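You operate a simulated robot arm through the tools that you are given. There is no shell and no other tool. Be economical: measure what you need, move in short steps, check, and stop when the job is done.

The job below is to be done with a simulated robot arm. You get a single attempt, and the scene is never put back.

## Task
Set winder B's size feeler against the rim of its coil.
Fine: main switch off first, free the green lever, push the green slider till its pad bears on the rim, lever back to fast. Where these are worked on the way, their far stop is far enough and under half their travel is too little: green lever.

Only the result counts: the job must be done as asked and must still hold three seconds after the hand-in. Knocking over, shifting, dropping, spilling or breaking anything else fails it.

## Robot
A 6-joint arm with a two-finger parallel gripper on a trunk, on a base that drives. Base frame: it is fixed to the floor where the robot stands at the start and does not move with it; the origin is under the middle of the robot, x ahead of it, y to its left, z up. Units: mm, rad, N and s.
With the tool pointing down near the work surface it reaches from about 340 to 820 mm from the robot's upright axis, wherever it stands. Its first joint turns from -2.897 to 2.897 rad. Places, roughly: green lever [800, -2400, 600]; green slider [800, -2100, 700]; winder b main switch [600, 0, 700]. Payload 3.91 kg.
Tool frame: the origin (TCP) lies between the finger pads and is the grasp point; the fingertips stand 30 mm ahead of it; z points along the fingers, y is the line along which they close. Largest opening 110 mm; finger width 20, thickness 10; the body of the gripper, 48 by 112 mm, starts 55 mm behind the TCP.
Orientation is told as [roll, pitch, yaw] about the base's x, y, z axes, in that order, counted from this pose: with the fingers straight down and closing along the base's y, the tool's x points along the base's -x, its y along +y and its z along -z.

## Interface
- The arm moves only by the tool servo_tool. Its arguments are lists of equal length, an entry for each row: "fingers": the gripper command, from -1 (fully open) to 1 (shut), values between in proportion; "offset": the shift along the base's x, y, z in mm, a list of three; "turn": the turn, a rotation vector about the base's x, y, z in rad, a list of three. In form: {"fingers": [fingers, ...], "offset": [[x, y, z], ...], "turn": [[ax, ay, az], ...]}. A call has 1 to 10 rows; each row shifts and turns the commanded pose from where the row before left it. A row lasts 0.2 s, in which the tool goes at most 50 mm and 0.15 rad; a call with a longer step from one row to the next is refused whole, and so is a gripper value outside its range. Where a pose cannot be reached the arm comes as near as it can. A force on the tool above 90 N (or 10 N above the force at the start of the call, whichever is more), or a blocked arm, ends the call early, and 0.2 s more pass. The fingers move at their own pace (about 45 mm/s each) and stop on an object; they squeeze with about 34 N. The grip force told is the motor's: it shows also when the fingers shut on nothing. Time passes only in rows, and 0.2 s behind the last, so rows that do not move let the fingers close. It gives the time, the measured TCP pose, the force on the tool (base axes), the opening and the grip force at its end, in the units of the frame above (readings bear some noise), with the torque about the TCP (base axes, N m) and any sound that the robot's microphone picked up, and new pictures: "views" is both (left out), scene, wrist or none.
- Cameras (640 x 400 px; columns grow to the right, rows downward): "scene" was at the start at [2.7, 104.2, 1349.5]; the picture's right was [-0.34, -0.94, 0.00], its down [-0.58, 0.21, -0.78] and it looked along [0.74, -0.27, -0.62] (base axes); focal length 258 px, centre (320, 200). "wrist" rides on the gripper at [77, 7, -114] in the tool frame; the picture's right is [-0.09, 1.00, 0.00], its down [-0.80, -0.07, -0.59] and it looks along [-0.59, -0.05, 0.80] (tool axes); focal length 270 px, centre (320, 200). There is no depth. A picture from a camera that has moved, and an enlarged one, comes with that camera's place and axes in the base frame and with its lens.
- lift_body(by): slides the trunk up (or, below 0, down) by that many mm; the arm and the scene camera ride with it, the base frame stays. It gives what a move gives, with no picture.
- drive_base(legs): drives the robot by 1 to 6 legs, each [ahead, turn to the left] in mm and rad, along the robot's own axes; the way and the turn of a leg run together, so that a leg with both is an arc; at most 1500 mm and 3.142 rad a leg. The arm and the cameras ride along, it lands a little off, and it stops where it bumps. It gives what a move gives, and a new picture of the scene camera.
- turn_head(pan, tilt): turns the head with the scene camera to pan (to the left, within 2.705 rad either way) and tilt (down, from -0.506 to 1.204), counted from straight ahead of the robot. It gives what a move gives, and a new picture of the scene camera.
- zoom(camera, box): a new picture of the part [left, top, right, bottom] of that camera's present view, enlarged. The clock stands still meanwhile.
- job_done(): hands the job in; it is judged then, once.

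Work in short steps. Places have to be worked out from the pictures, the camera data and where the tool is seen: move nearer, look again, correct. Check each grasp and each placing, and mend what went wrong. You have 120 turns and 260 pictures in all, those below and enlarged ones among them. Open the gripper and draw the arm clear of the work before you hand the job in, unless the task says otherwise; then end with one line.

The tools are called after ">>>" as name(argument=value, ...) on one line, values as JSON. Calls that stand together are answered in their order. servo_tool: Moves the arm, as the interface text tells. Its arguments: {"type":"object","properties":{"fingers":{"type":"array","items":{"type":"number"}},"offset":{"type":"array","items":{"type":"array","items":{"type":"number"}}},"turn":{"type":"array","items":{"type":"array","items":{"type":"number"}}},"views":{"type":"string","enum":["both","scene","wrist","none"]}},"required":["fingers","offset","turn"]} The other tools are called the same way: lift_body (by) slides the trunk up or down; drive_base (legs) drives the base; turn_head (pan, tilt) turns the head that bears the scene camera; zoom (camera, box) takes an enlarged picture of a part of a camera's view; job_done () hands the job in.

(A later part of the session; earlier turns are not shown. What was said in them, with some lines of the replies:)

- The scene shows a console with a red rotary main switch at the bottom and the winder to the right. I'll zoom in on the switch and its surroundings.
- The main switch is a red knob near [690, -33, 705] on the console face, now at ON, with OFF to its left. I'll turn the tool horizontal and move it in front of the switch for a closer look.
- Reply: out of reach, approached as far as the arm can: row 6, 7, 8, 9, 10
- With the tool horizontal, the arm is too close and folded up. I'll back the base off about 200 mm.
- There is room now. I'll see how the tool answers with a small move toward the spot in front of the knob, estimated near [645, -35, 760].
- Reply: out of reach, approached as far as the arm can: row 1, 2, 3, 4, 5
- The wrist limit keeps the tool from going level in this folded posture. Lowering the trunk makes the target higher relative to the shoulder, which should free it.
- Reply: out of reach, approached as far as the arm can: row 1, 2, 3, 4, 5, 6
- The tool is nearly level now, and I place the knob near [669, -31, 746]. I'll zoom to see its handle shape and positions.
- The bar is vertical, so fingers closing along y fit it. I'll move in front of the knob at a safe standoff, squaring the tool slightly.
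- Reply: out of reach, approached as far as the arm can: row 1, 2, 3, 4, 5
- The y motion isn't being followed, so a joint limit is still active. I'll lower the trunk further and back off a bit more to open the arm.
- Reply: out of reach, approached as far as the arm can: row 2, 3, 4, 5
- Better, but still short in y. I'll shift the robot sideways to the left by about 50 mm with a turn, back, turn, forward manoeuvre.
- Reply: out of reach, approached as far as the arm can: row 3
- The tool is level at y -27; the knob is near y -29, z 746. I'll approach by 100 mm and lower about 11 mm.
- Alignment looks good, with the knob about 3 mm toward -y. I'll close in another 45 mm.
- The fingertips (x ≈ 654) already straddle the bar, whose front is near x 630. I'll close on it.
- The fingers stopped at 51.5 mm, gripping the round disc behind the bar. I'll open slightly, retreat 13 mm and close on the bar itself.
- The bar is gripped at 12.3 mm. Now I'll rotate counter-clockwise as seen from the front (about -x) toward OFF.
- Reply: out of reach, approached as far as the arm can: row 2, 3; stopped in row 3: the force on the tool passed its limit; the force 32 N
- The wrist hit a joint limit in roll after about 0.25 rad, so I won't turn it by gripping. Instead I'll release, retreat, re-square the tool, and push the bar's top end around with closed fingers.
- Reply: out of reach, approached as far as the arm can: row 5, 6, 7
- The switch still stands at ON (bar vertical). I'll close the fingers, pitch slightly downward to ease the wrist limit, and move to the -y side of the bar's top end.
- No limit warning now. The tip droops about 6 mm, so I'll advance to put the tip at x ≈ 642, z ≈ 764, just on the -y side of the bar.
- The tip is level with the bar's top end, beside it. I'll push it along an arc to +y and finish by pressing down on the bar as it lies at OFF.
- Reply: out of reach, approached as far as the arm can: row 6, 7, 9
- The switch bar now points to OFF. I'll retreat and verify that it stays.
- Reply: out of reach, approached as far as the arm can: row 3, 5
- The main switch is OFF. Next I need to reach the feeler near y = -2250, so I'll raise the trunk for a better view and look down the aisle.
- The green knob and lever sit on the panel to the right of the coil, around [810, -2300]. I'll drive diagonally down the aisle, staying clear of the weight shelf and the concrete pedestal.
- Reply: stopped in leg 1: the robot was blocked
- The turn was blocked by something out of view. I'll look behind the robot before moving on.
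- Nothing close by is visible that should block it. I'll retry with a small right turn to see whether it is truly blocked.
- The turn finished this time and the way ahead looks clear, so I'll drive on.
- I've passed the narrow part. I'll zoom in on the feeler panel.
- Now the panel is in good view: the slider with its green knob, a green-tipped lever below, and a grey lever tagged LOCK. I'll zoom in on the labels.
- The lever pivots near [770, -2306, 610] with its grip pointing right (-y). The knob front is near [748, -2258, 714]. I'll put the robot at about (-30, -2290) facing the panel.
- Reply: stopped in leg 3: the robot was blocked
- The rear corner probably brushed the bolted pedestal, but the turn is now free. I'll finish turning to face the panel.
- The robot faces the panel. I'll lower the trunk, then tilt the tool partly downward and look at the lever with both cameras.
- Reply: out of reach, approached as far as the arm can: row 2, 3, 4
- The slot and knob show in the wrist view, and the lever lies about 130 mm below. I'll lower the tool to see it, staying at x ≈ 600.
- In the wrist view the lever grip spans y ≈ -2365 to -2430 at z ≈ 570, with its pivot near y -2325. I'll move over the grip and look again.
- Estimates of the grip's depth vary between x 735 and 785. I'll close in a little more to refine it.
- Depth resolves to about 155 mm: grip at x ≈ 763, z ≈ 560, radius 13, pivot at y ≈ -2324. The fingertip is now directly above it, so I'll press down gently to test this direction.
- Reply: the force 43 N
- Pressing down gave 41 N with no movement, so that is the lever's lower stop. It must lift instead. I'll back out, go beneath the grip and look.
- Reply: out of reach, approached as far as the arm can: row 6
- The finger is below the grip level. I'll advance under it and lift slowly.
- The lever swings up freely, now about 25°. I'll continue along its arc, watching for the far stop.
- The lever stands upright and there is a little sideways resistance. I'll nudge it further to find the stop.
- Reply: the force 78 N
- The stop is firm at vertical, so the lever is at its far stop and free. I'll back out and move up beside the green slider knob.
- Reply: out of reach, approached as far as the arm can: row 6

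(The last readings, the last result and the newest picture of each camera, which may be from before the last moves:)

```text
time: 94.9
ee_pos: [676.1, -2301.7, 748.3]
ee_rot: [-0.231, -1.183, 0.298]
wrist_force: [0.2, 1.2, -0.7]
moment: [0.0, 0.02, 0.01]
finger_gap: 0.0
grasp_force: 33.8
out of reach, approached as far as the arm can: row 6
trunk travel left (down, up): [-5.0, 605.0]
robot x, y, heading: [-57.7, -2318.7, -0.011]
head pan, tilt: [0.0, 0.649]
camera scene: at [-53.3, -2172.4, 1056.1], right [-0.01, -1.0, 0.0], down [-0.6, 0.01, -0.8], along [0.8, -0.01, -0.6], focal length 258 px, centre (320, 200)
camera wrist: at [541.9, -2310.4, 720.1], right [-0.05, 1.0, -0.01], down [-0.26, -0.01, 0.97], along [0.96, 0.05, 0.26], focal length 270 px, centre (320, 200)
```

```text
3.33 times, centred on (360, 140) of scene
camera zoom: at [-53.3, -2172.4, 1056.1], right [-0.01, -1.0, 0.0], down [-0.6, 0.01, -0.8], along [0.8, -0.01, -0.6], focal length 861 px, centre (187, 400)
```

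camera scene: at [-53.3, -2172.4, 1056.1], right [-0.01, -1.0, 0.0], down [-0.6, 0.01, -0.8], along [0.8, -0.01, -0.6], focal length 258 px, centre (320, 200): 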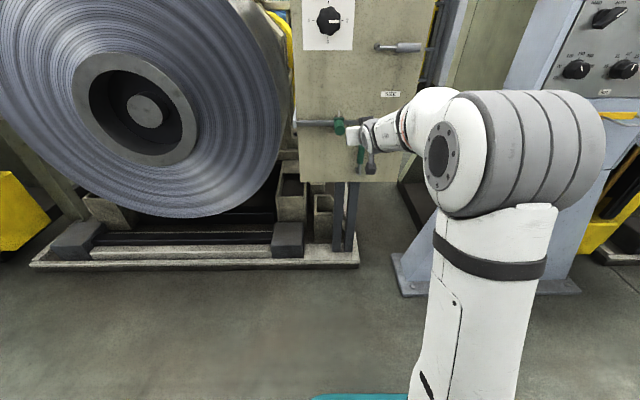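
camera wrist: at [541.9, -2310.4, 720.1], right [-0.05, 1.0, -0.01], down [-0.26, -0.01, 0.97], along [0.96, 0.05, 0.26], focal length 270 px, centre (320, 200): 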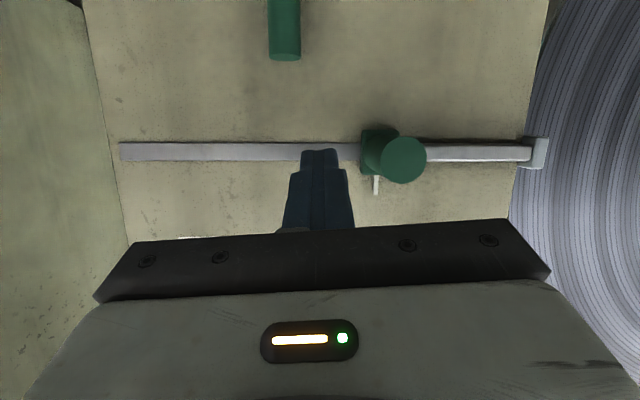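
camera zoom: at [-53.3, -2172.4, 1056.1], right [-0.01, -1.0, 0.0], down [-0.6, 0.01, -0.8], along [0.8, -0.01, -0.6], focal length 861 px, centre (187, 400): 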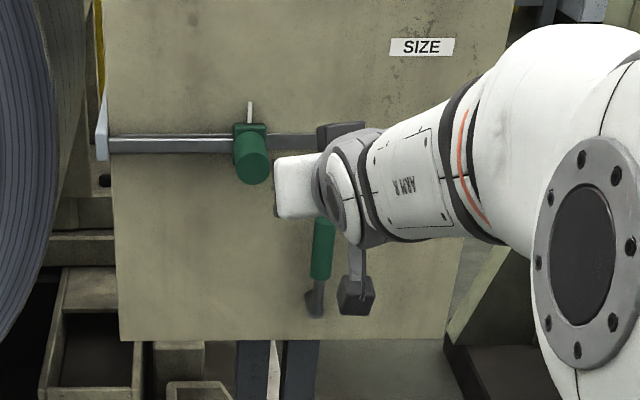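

The knob axis is at about y -2239, z 743. I'll insert the finger at its -y side and bring it up near contact.

>>> servo_tool(fingers=[1, 1, 1, 1, 1, 1], offset=[[25, 0, 0], [25, 0, 0], [20, 0, 0], [10, 8, 0], [0, 8, 0], [0, 6, 0]], turn=[[0, 0, 0], [0, 0, 0], [0, 0, 0], [0, 0, 0], [0, 0, 0], [0, 0, 0]])

>>> zoom(camera="scene", box=[280, 80, 440, 200])

```text
time: 96.3
ee_pos: [755.9, -2279.2, 748.9]
ee_rot: [-0.235, -1.187, 0.303]
wrist_force: [-0.3, 0.3, 0.0]
moment: [-0.01, 0.01, -0.02]
finger_gap: 0.1
grasp_force: 33.5
trunk travel left (down, up): [-5.0, 605.0]
robot x, y, heading: [-64.5, -2322.5, -0.013]
head pan, tilt: [0.0, 0.649]
camera scene: at [-53.3, -2172.5, 1056.1], right [-0.01, -1.0, 0.0], down [-0.6, 0.01, -0.8], along [0.8, -0.01, -0.6], focal length 258 px, centre (320, 200)
camera wrist: at [621.6, -2288.4, 718.7], right [-0.05, 1.0, -0.01], down [-0.26, -0.01, 0.97], along [0.96, 0.05, 0.26], focal length 270 px, centre (320, 200)
```

scene: 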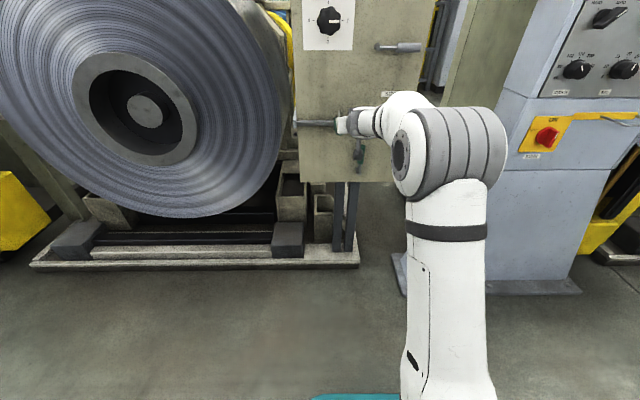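
wrist: 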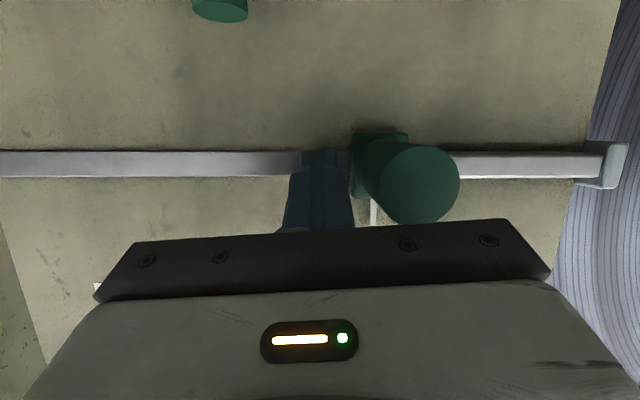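

```text
3.33 times, centred on (360, 140) of scene
camera zoom: at [-53.3, -2172.5, 1056.1], right [-0.01, -1.0, 0.0], down [-0.6, 0.01, -0.8], along [0.8, -0.01, -0.6], focal length 861 px, centre (187, 400)
```

zoom: 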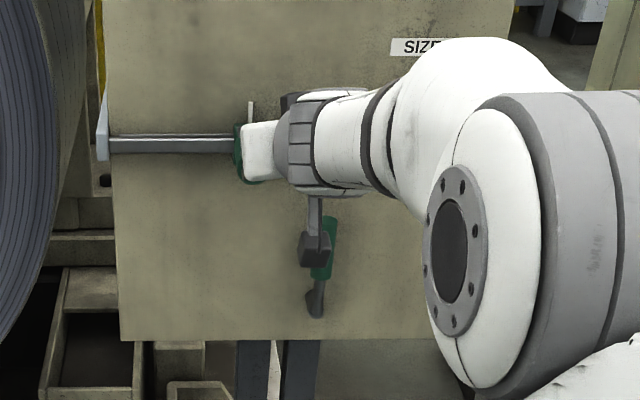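

Finger is just short of the knob. I'll tilt the head to include the size display, then push gently in +y.

>>> turn_head(pan=0.0, tilt=0.4)

>>> servo_tool(fingers=[1, 1, 1, 1, 1, 1], offset=[[0, 4, 0], [0, 4, 0], [0, 4, 0], [0, 4, 0], [0, 4, 0], [0, 4, 0]], turn=[[0, 0, 0], [0, 0, 0], [0, 0, 0], [0, 0, 0], [0, 0, 0], [0, 0, 0]])

>>> zoom(camera="scene", box=[260, 80, 420, 240])

```text
time: 97.1
ee_pos: [755.2, -2280.2, 748.1]
ee_rot: [-0.235, -1.188, 0.302]
wrist_force: [-1.0, 0.1, 0.3]
moment: [-0.02, -0.03, 0.0]
finger_gap: 0.0
grasp_force: 33.9
trunk travel left (down, up): [-5.0, 605.0]
robot x, y, heading: [-64.4, -2323.1, -0.012]
head pan, tilt: [0.0, 0.4]
camera scene: at [-47.4, -2172.5, 1078.6], right [-0.01, -1.0, 0.0], down [-0.39, 0.0, -0.92], along [0.92, -0.01, -0.39], focal length 258 px, centre (320, 200)
```

scene: 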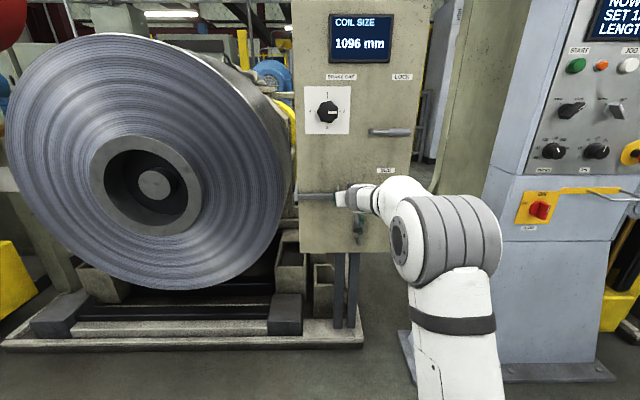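

```text
time: 98.5
ee_pos: [756.1, -2257.3, 747.7]
ee_rot: [-0.234, -1.186, 0.3]
wrist_force: [-1.0, 0.4, 0.4]
moment: [0.0, -0.01, 0.04]
finger_gap: 0.0
grasp_force: 34.3
trunk travel left (down, up): [-5.0, 605.0]
robot x, y, heading: [-63.4, -2322.4, -0.011]
head pan, tilt: [0.0, 0.4]
camera scene: at [-47.4, -2172.6, 1078.7], right [-0.01, -1.0, 0.0], down [-0.39, 0.0, -0.92], along [0.92, -0.01, -0.39], focal length 258 px, centre (320, 200)
camera wrist: at [621.5, -2265.0, 719.2], right [-0.05, 1.0, -0.01], down [-0.26, -0.01, 0.97], along [0.96, 0.05, 0.26], focal length 270 px, centre (320, 200)
```

scene: 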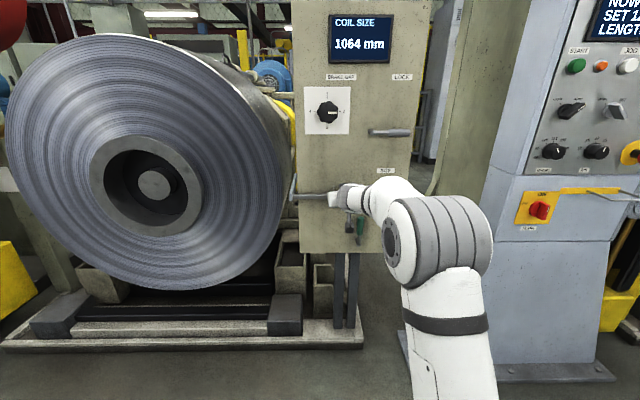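
wrist: 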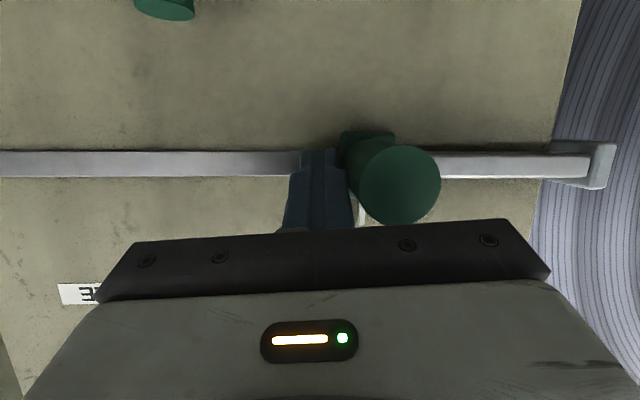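

```text
2.50 times, centred on (340, 160) of scene
camera zoom: at [-47.4, -2172.6, 1078.7], right [-0.01, -1.0, 0.0], down [-0.39, 0.0, -0.92], along [0.92, -0.01, -0.39], focal length 645 px, centre (270, 300)
```

zoom: 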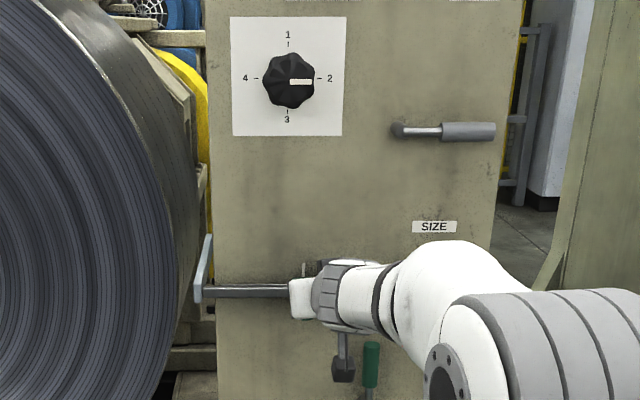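

The slider moves freely and the display fell from 1096 to 1064 mm (about 2 mm per mm of slide). I'll continue pushing gently.

>>> servo_tool(fingers=[1, 1, 1, 1], offset=[[0, 4, 0], [0, 4, 0], [0, 4, 0], [0, 4, 0]], turn=[[0, 0, 0], [0, 0, 0], [0, 0, 0], [0, 0, 0]], views="none")

>>> zoom(camera="scene", box=[240, 0, 400, 240])

```text
time: 99.5
ee_pos: [756.7, -2240.7, 747.2]
ee_rot: [-0.232, -1.185, 0.299]
wrist_force: [-0.5, -0.8, -0.1]
moment: [0.01, -0.04, 0.03]
finger_gap: 0.1
grasp_force: 33.6
trunk travel left (down, up): [-5.0, 605.0]
robot x, y, heading: [-62.0, -2319.9, -0.014]
head pan, tilt: [0.0, 0.4]
```

```text
1.67 times, centred on (320, 120) of scene
camera zoom: at [-47.4, -2172.6, 1078.6], right [-0.01, -1.0, 0.0], down [-0.39, 0.0, -0.92], along [0.92, -0.01, -0.39], focal length 430 px, centre (320, 333)
```

zoom: 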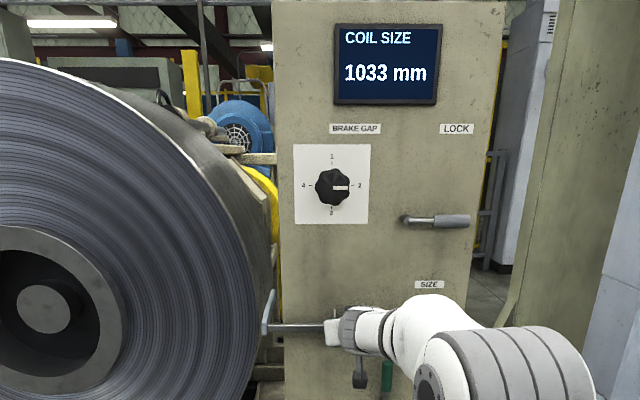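

The display reads 1033 mm with no contact force yet. I'll continue in smaller steps.

>>> servo_tool(fingers=[1, 1, 1, 1, 1], offset=[[0, 3, 0], [0, 3, 0], [0, 3, 0], [0, 3, 0], [0, 0, 0]], turn=[[0, 0, 0], [0, 0, 0], [0, 0, 0], [0, 0, 0], [0, 0, 0]], views="none")

>>> zoom(camera="scene", box=[240, 0, 400, 240])

```text
time: 100.7
ee_pos: [756.1, -2229.3, 747.8]
ee_rot: [-0.234, -1.185, 0.298]
wrist_force: [-0.3, -1.1, -0.3]
moment: [0.0, -0.01, 0.05]
finger_gap: 0.0
grasp_force: 33.9
trunk travel left (down, up): [-5.0, 605.0]
robot x, y, heading: [-63.1, -2322.1, -0.012]
head pan, tilt: [0.0, 0.4]
```

```text
1.67 times, centred on (320, 120) of scene
camera zoom: at [-47.3, -2172.6, 1078.7], right [-0.01, -1.0, 0.0], down [-0.39, 0.0, -0.92], along [0.92, -0.01, -0.39], focal length 430 px, centre (320, 333)
```

zoom: 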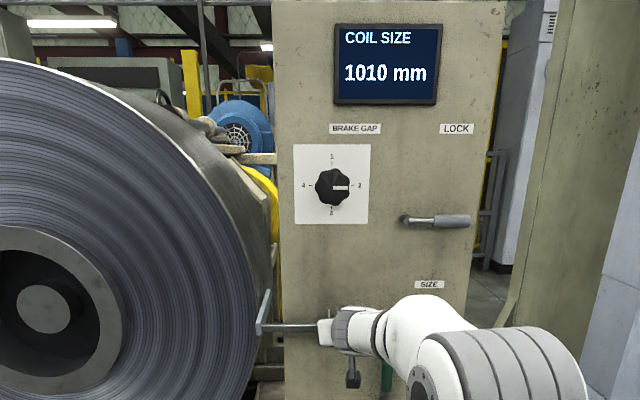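

Display at 1010 mm and the pad is nearly at the rim. I'll continue in 2 mm steps.

>>> servo_tool(fingers=[1, 1, 1, 1, 1], offset=[[0, 2, 0], [0, 2, 0], [0, 2, 0], [0, 2, 0], [0, 2, 0]], turn=[[0, 0, 0], [0, 0, 0], [0, 0, 0], [0, 0, 0], [0, 0, 0]], views="wrist")

>>> zoom(camera="scene", box=[240, 0, 400, 240])

```text
time: 101.9
ee_pos: [756.3, -2223.9, 748.1]
ee_rot: [-0.232, -1.183, 0.291]
wrist_force: [-4.0, -28.8, -1.7]
moment: [-0.3, 0.01, 0.18]
finger_gap: 0.1
grasp_force: 34.3
trunk travel left (down, up): [-5.0, 605.0]
robot x, y, heading: [-65.9, -2323.5, -0.01]
head pan, tilt: [0.0, 0.4]
camera wrist: at [621.8, -2231.4, 719.2], right [-0.04, 1.0, 0.0], down [-0.26, -0.01, 0.97], along [0.97, 0.04, 0.26], focal length 270 px, centre (320, 200)
```

wrist: 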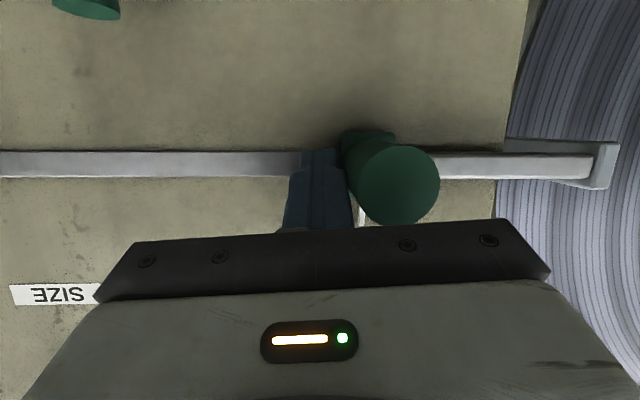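

```text
1.67 times, centred on (320, 120) of scene
camera zoom: at [-47.5, -2174.5, 1078.9], right [-0.01, -1.0, 0.0], down [-0.39, 0.01, -0.92], along [0.92, -0.01, -0.39], focal length 430 px, centre (320, 333)
```

zoom: 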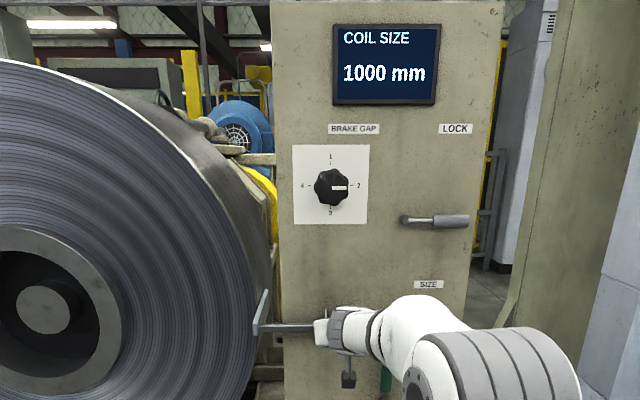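

Contact: 29 N and the display at exactly 1000 mm, so the pad bears on the rim. I'll draw the finger back and check that it stays.

>>> servo_tool(fingers=[1, 1, 1, 1, 1], offset=[[0, -8, 0], [0, -15, 0], [-30, -10, 0], [-40, 0, 0], [-20, 0, 0]], turn=[[0, 0, 0], [0, 0, 0], [0, 0, 0], [0, 0, 0], [0, 0, 0]], views="wrist")

>>> zoom(camera="scene", box=[240, 0, 400, 240])

```text
time: 103.1
ee_pos: [665.7, -2251.3, 747.4]
ee_rot: [-0.234, -1.184, 0.298]
wrist_force: [0.5, 0.5, -0.4]
moment: [-0.01, 0.02, 0.03]
finger_gap: 0.0
grasp_force: 33.6
trunk travel left (down, up): [-5.0, 605.0]
robot x, y, heading: [-62.4, -2318.7, -0.01]
head pan, tilt: [0.0, 0.4]
camera wrist: at [531.3, -2260.5, 718.8], right [-0.05, 1.0, -0.01], down [-0.26, -0.01, 0.97], along [0.96, 0.05, 0.26], focal length 270 px, centre (320, 200)
```

wrist: 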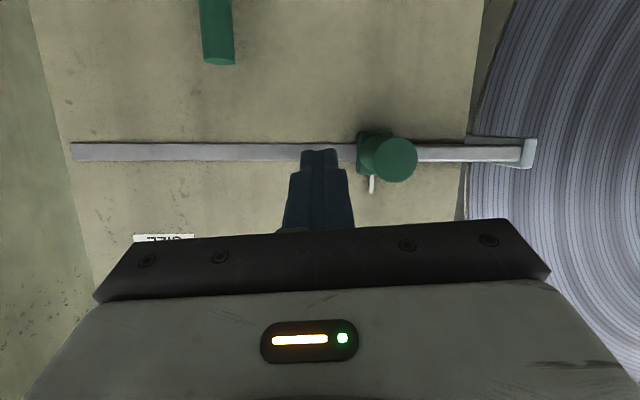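

```text
1.67 times, centred on (320, 120) of scene
camera zoom: at [-47.1, -2172.5, 1078.6], right [-0.01, -1.0, 0.0], down [-0.39, 0.0, -0.92], along [0.92, -0.01, -0.39], focal length 430 px, centre (320, 333)
```

zoom: 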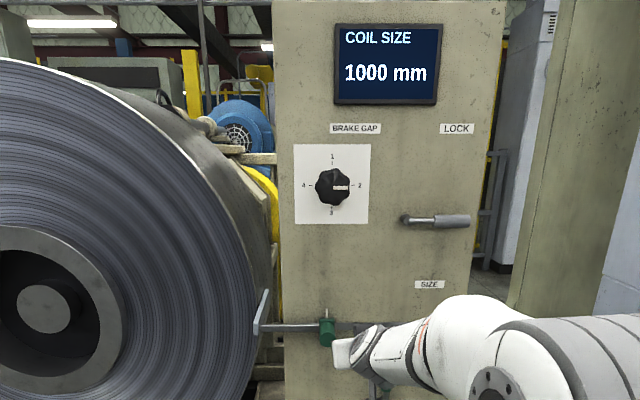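

It holds at 1000 mm. Next comes the lever: I'll go to the +y side of the upright grip and push it back over to -y and down.

>>> servo_tool(fingers=[1, 1, 1, 1, 1, 1, 1], offset=[[0, -6, -26], [0, -8, -26], [0, -8, -26], [0, -8, -25], [28, 0, 0], [28, 0, 0], [28, 0, 0]], turn=[[0, 0, 0], [0, 0, 0], [0, 0, 0], [0, 0, 0], [0, 0, 0], [0, 0, 0], [0, 0, 0]])

```text
time: 104.7
ee_pos: [750.4, -2282.4, 645.0]
ee_rot: [-0.235, -1.184, 0.3]
wrist_force: [-0.1, 1.0, 1.2]
moment: [-0.01, 0.02, 0.01]
finger_gap: 0.2
grasp_force: 34.7
trunk travel left (down, up): [-5.0, 605.0]
robot x, y, heading: [-67.2, -2319.2, -0.011]
head pan, tilt: [0.0, 0.4]
camera scene: at [-47.7, -2172.5, 1078.7], right [-0.01, -1.0, 0.0], down [-0.39, 0.0, -0.92], along [0.92, -0.01, -0.39], focal length 258 px, centre (320, 200)
camera wrist: at [616.0, -2290.3, 616.3], right [-0.05, 1.0, -0.01], down [-0.26, -0.01, 0.97], along [0.96, 0.05, 0.26], focal length 270 px, centre (320, 200)
```

scene: 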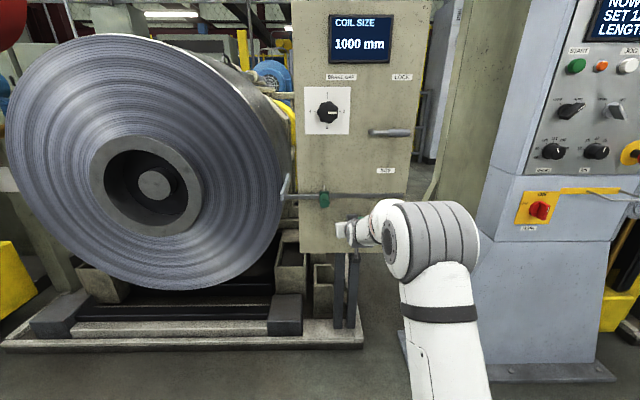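
wrist: 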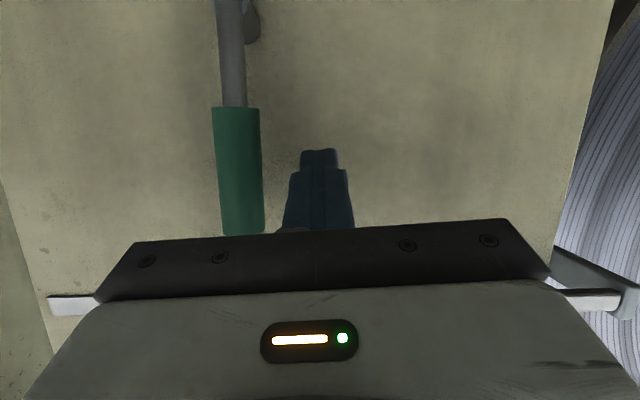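

The grip is just beside the finger. I'll push along the reverse arc to horizontal.

>>> servo_tool(fingers=[1, 1, 1, 1, 1, 1, 1, 1, 1], offset=[[0, -10, 0], [0, -10, 1], [0, -10, 1], [0, -10, 0], [0, -20, -1], [0, -20, -7], [0, -17, -12], [0, -13, -16], [0, -9, -15]], turn=[[0, 0, 0], [0, 0, 0], [0, 0, 0], [0, 0, 0], [0, 0, 0], [0, 0, 0], [0, 0, 0], [0, 0, 0], [0, 0, 0]])

```text
time: 106.7
ee_pos: [749.3, -2399.8, 595.0]
ee_rot: [-0.234, -1.186, 0.301]
wrist_force: [1.1, 0.6, 0.4]
moment: [-0.01, 0.01, -0.01]
finger_gap: 0.0
grasp_force: 33.4
trunk travel left (down, up): [-5.0, 605.0]
robot x, y, heading: [-64.0, -2322.1, -0.009]
head pan, tilt: [0.0, 0.4]
camera scene: at [-47.5, -2172.5, 1078.7], right [-0.01, -1.0, 0.0], down [-0.39, 0.0, -0.92], along [0.92, -0.01, -0.39], focal length 258 px, centre (320, 200)
camera wrist: at [615.0, -2408.8, 566.4], right [-0.05, 1.0, -0.01], down [-0.26, -0.01, 0.97], along [0.96, 0.05, 0.26], focal length 270 px, centre (320, 200)
```

scene: 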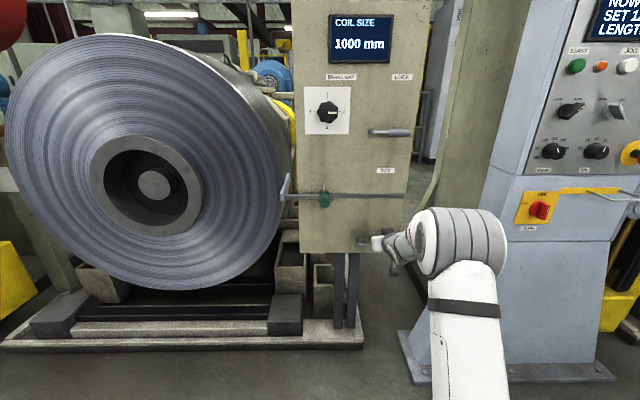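
wrist: 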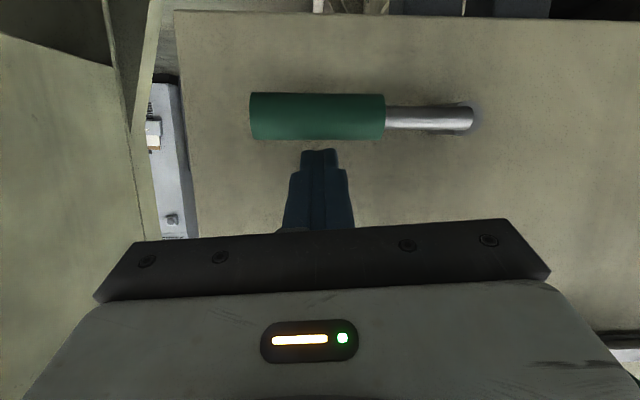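

The lever is nearly horizontal again. I'll press down to its stop to make sure it is fully fast.

>>> servo_tool(fingers=[1, 1, 1, 1, 1], offset=[[0, 0, -5], [0, 0, -5], [0, 0, -5], [0, 0, -4], [0, 0, -3]], turn=[[0, 0, 0], [0, 0, 0], [0, 0, 0], [0, 0, 0], [0, 0, 0]], views="wrist")

```text
time: 107.9
ee_pos: [749.1, -2401.4, 584.6]
ee_rot: [-0.25, -1.203, 0.315]
wrist_force: [-2.1, -0.7, 42.2]
moment: [0.18, -0.51, 0.12]
finger_gap: 0.2
grasp_force: 34.7
trunk travel left (down, up): [-5.0, 605.0]
robot x, y, heading: [-67.1, -2320.2, -0.015]
head pan, tilt: [0.0, 0.4]
camera wrist: at [615.8, -2409.5, 553.5], right [-0.05, 1.0, -0.01], down [-0.28, -0.01, 0.96], along [0.96, 0.05, 0.28], focal length 270 px, centre (320, 200)
```

wrist: 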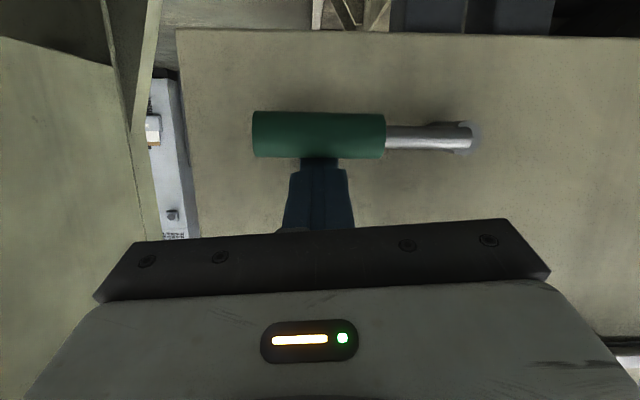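

The lever bears on its stop at 42 N and sits horizontal. I'll withdraw clear, open the gripper, and check the final state.

>>> servo_tool(fingers=[1, 1, 1, 1, 1, -1, -1, -1, -1], offset=[[0, 0, 14], [-30, 0, 0], [-40, 0, 0], [-40, 0, 0], [-40, 0, 0], [0, -20, 0], [0, 0, 0], [0, 0, 0], [0, 0, 0]], turn=[[0, 0, 0], [0, 0, 0], [0, 0, 0], [0, 0, 0], [0, 0, 0], [0, 0, 0], [0, 0, 0], [0, 0, 0], [0, 0, 0]])

>>> zoom(camera="scene", box=[240, 0, 440, 270])

>>> turn_head(pan=1.25, tilt=0.2)

```text
time: 109.9
ee_pos: [600.3, -2420.6, 586.7]
ee_rot: [-0.235, -1.185, 0.299]
wrist_force: [-0.6, -0.5, -0.2]
moment: [-0.01, -0.02, -0.03]
finger_gap: 86.6
grasp_force: 0.2
trunk travel left (down, up): [-5.0, 605.0]
robot x, y, heading: [-62.2, -2319.1, -0.009]
head pan, tilt: [0.0, 0.4]
camera scene: at [-47.4, -2172.5, 1078.7], right [-0.01, -1.0, 0.0], down [-0.39, 0.0, -0.92], along [0.92, -0.01, -0.39], focal length 258 px, centre (320, 200)
camera wrist: at [465.3, -2429.4, 558.6], right [-0.05, 1.0, -0.01], down [-0.26, -0.01, 0.97], along [0.96, 0.05, 0.26], focal length 270 px, centre (320, 200)
```

scene: 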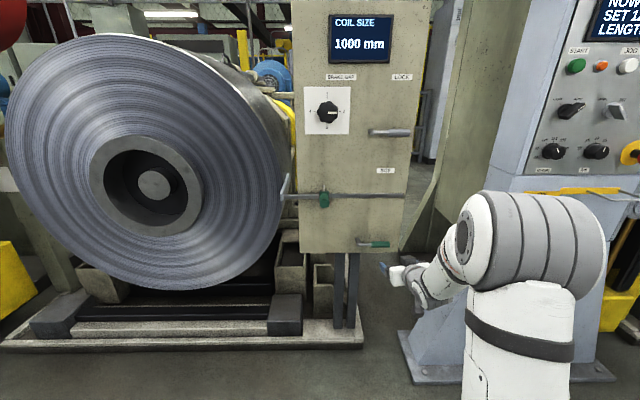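
wrist: 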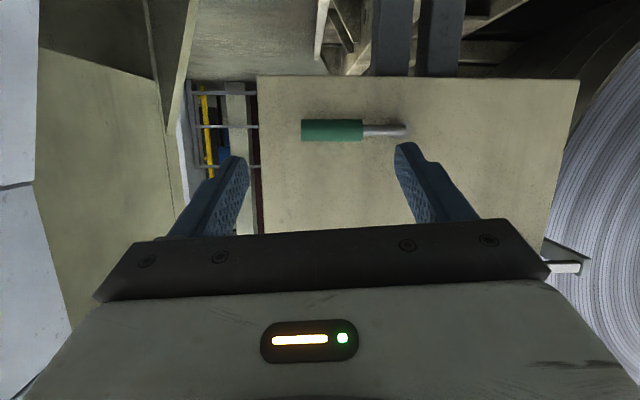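

```text
1.48 times, centred on (340, 135) of scene
camera zoom: at [-47.4, -2172.5, 1078.7], right [-0.01, -1.0, 0.0], down [-0.39, 0.0, -0.92], along [0.92, -0.01, -0.39], focal length 382 px, centre (290, 296)
```

zoom: 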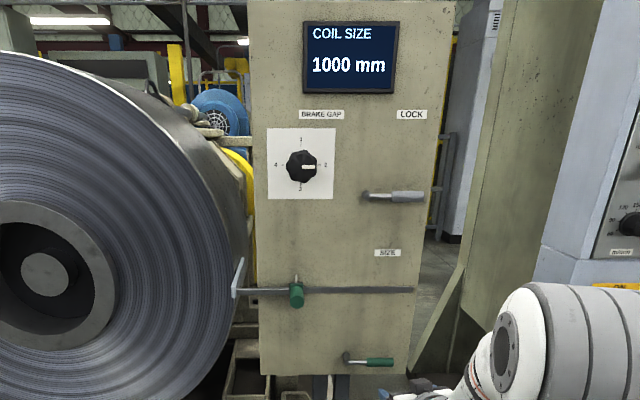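

```text
time: 111.3
ee_pos: [600.5, -2420.9, 588.0]
ee_rot: [-0.233, -1.186, 0.298]
wrist_force: [-0.8, 0.4, -1.0]
moment: [-0.01, 0.0, -0.02]
finger_gap: 110.1
grasp_force: 0.1
trunk travel left (down, up): [-5.0, 605.0]
robot x, y, heading: [-63.1, -2322.9, -0.009]
head pan, tilt: [1.25, 0.201]
camera scene: at [-109.5, -2083.4, 1097.2], right [0.94, -0.33, 0.0], down [-0.07, -0.19, -0.98], along [0.32, 0.93, -0.2], focal length 258 px, centre (320, 200)
```

scene: 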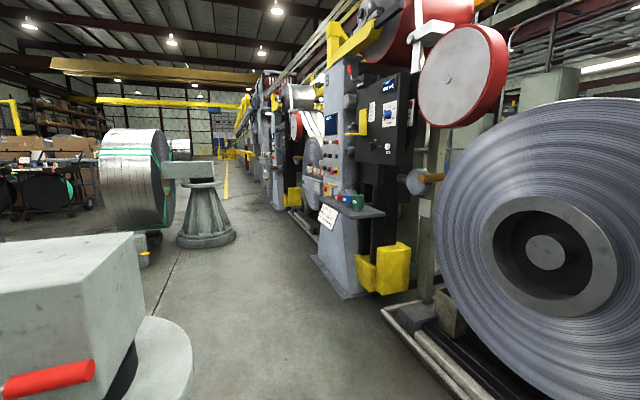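

The display holds at 1000 mm, the slider pad bears on the rim and the lever is back at fast. The main switch was seen at OFF, and the arm is clear with the gripper open, so I'm handing in.

>>> job_done()

```text
The job is handed in.
```

Winder B's size feeler now bears on the coil rim, reading a steady 1000 mm, with the main switch off and the green lever back at fast; on the drive there the base was stopped twice as blocked, and I saw nothing shifted.
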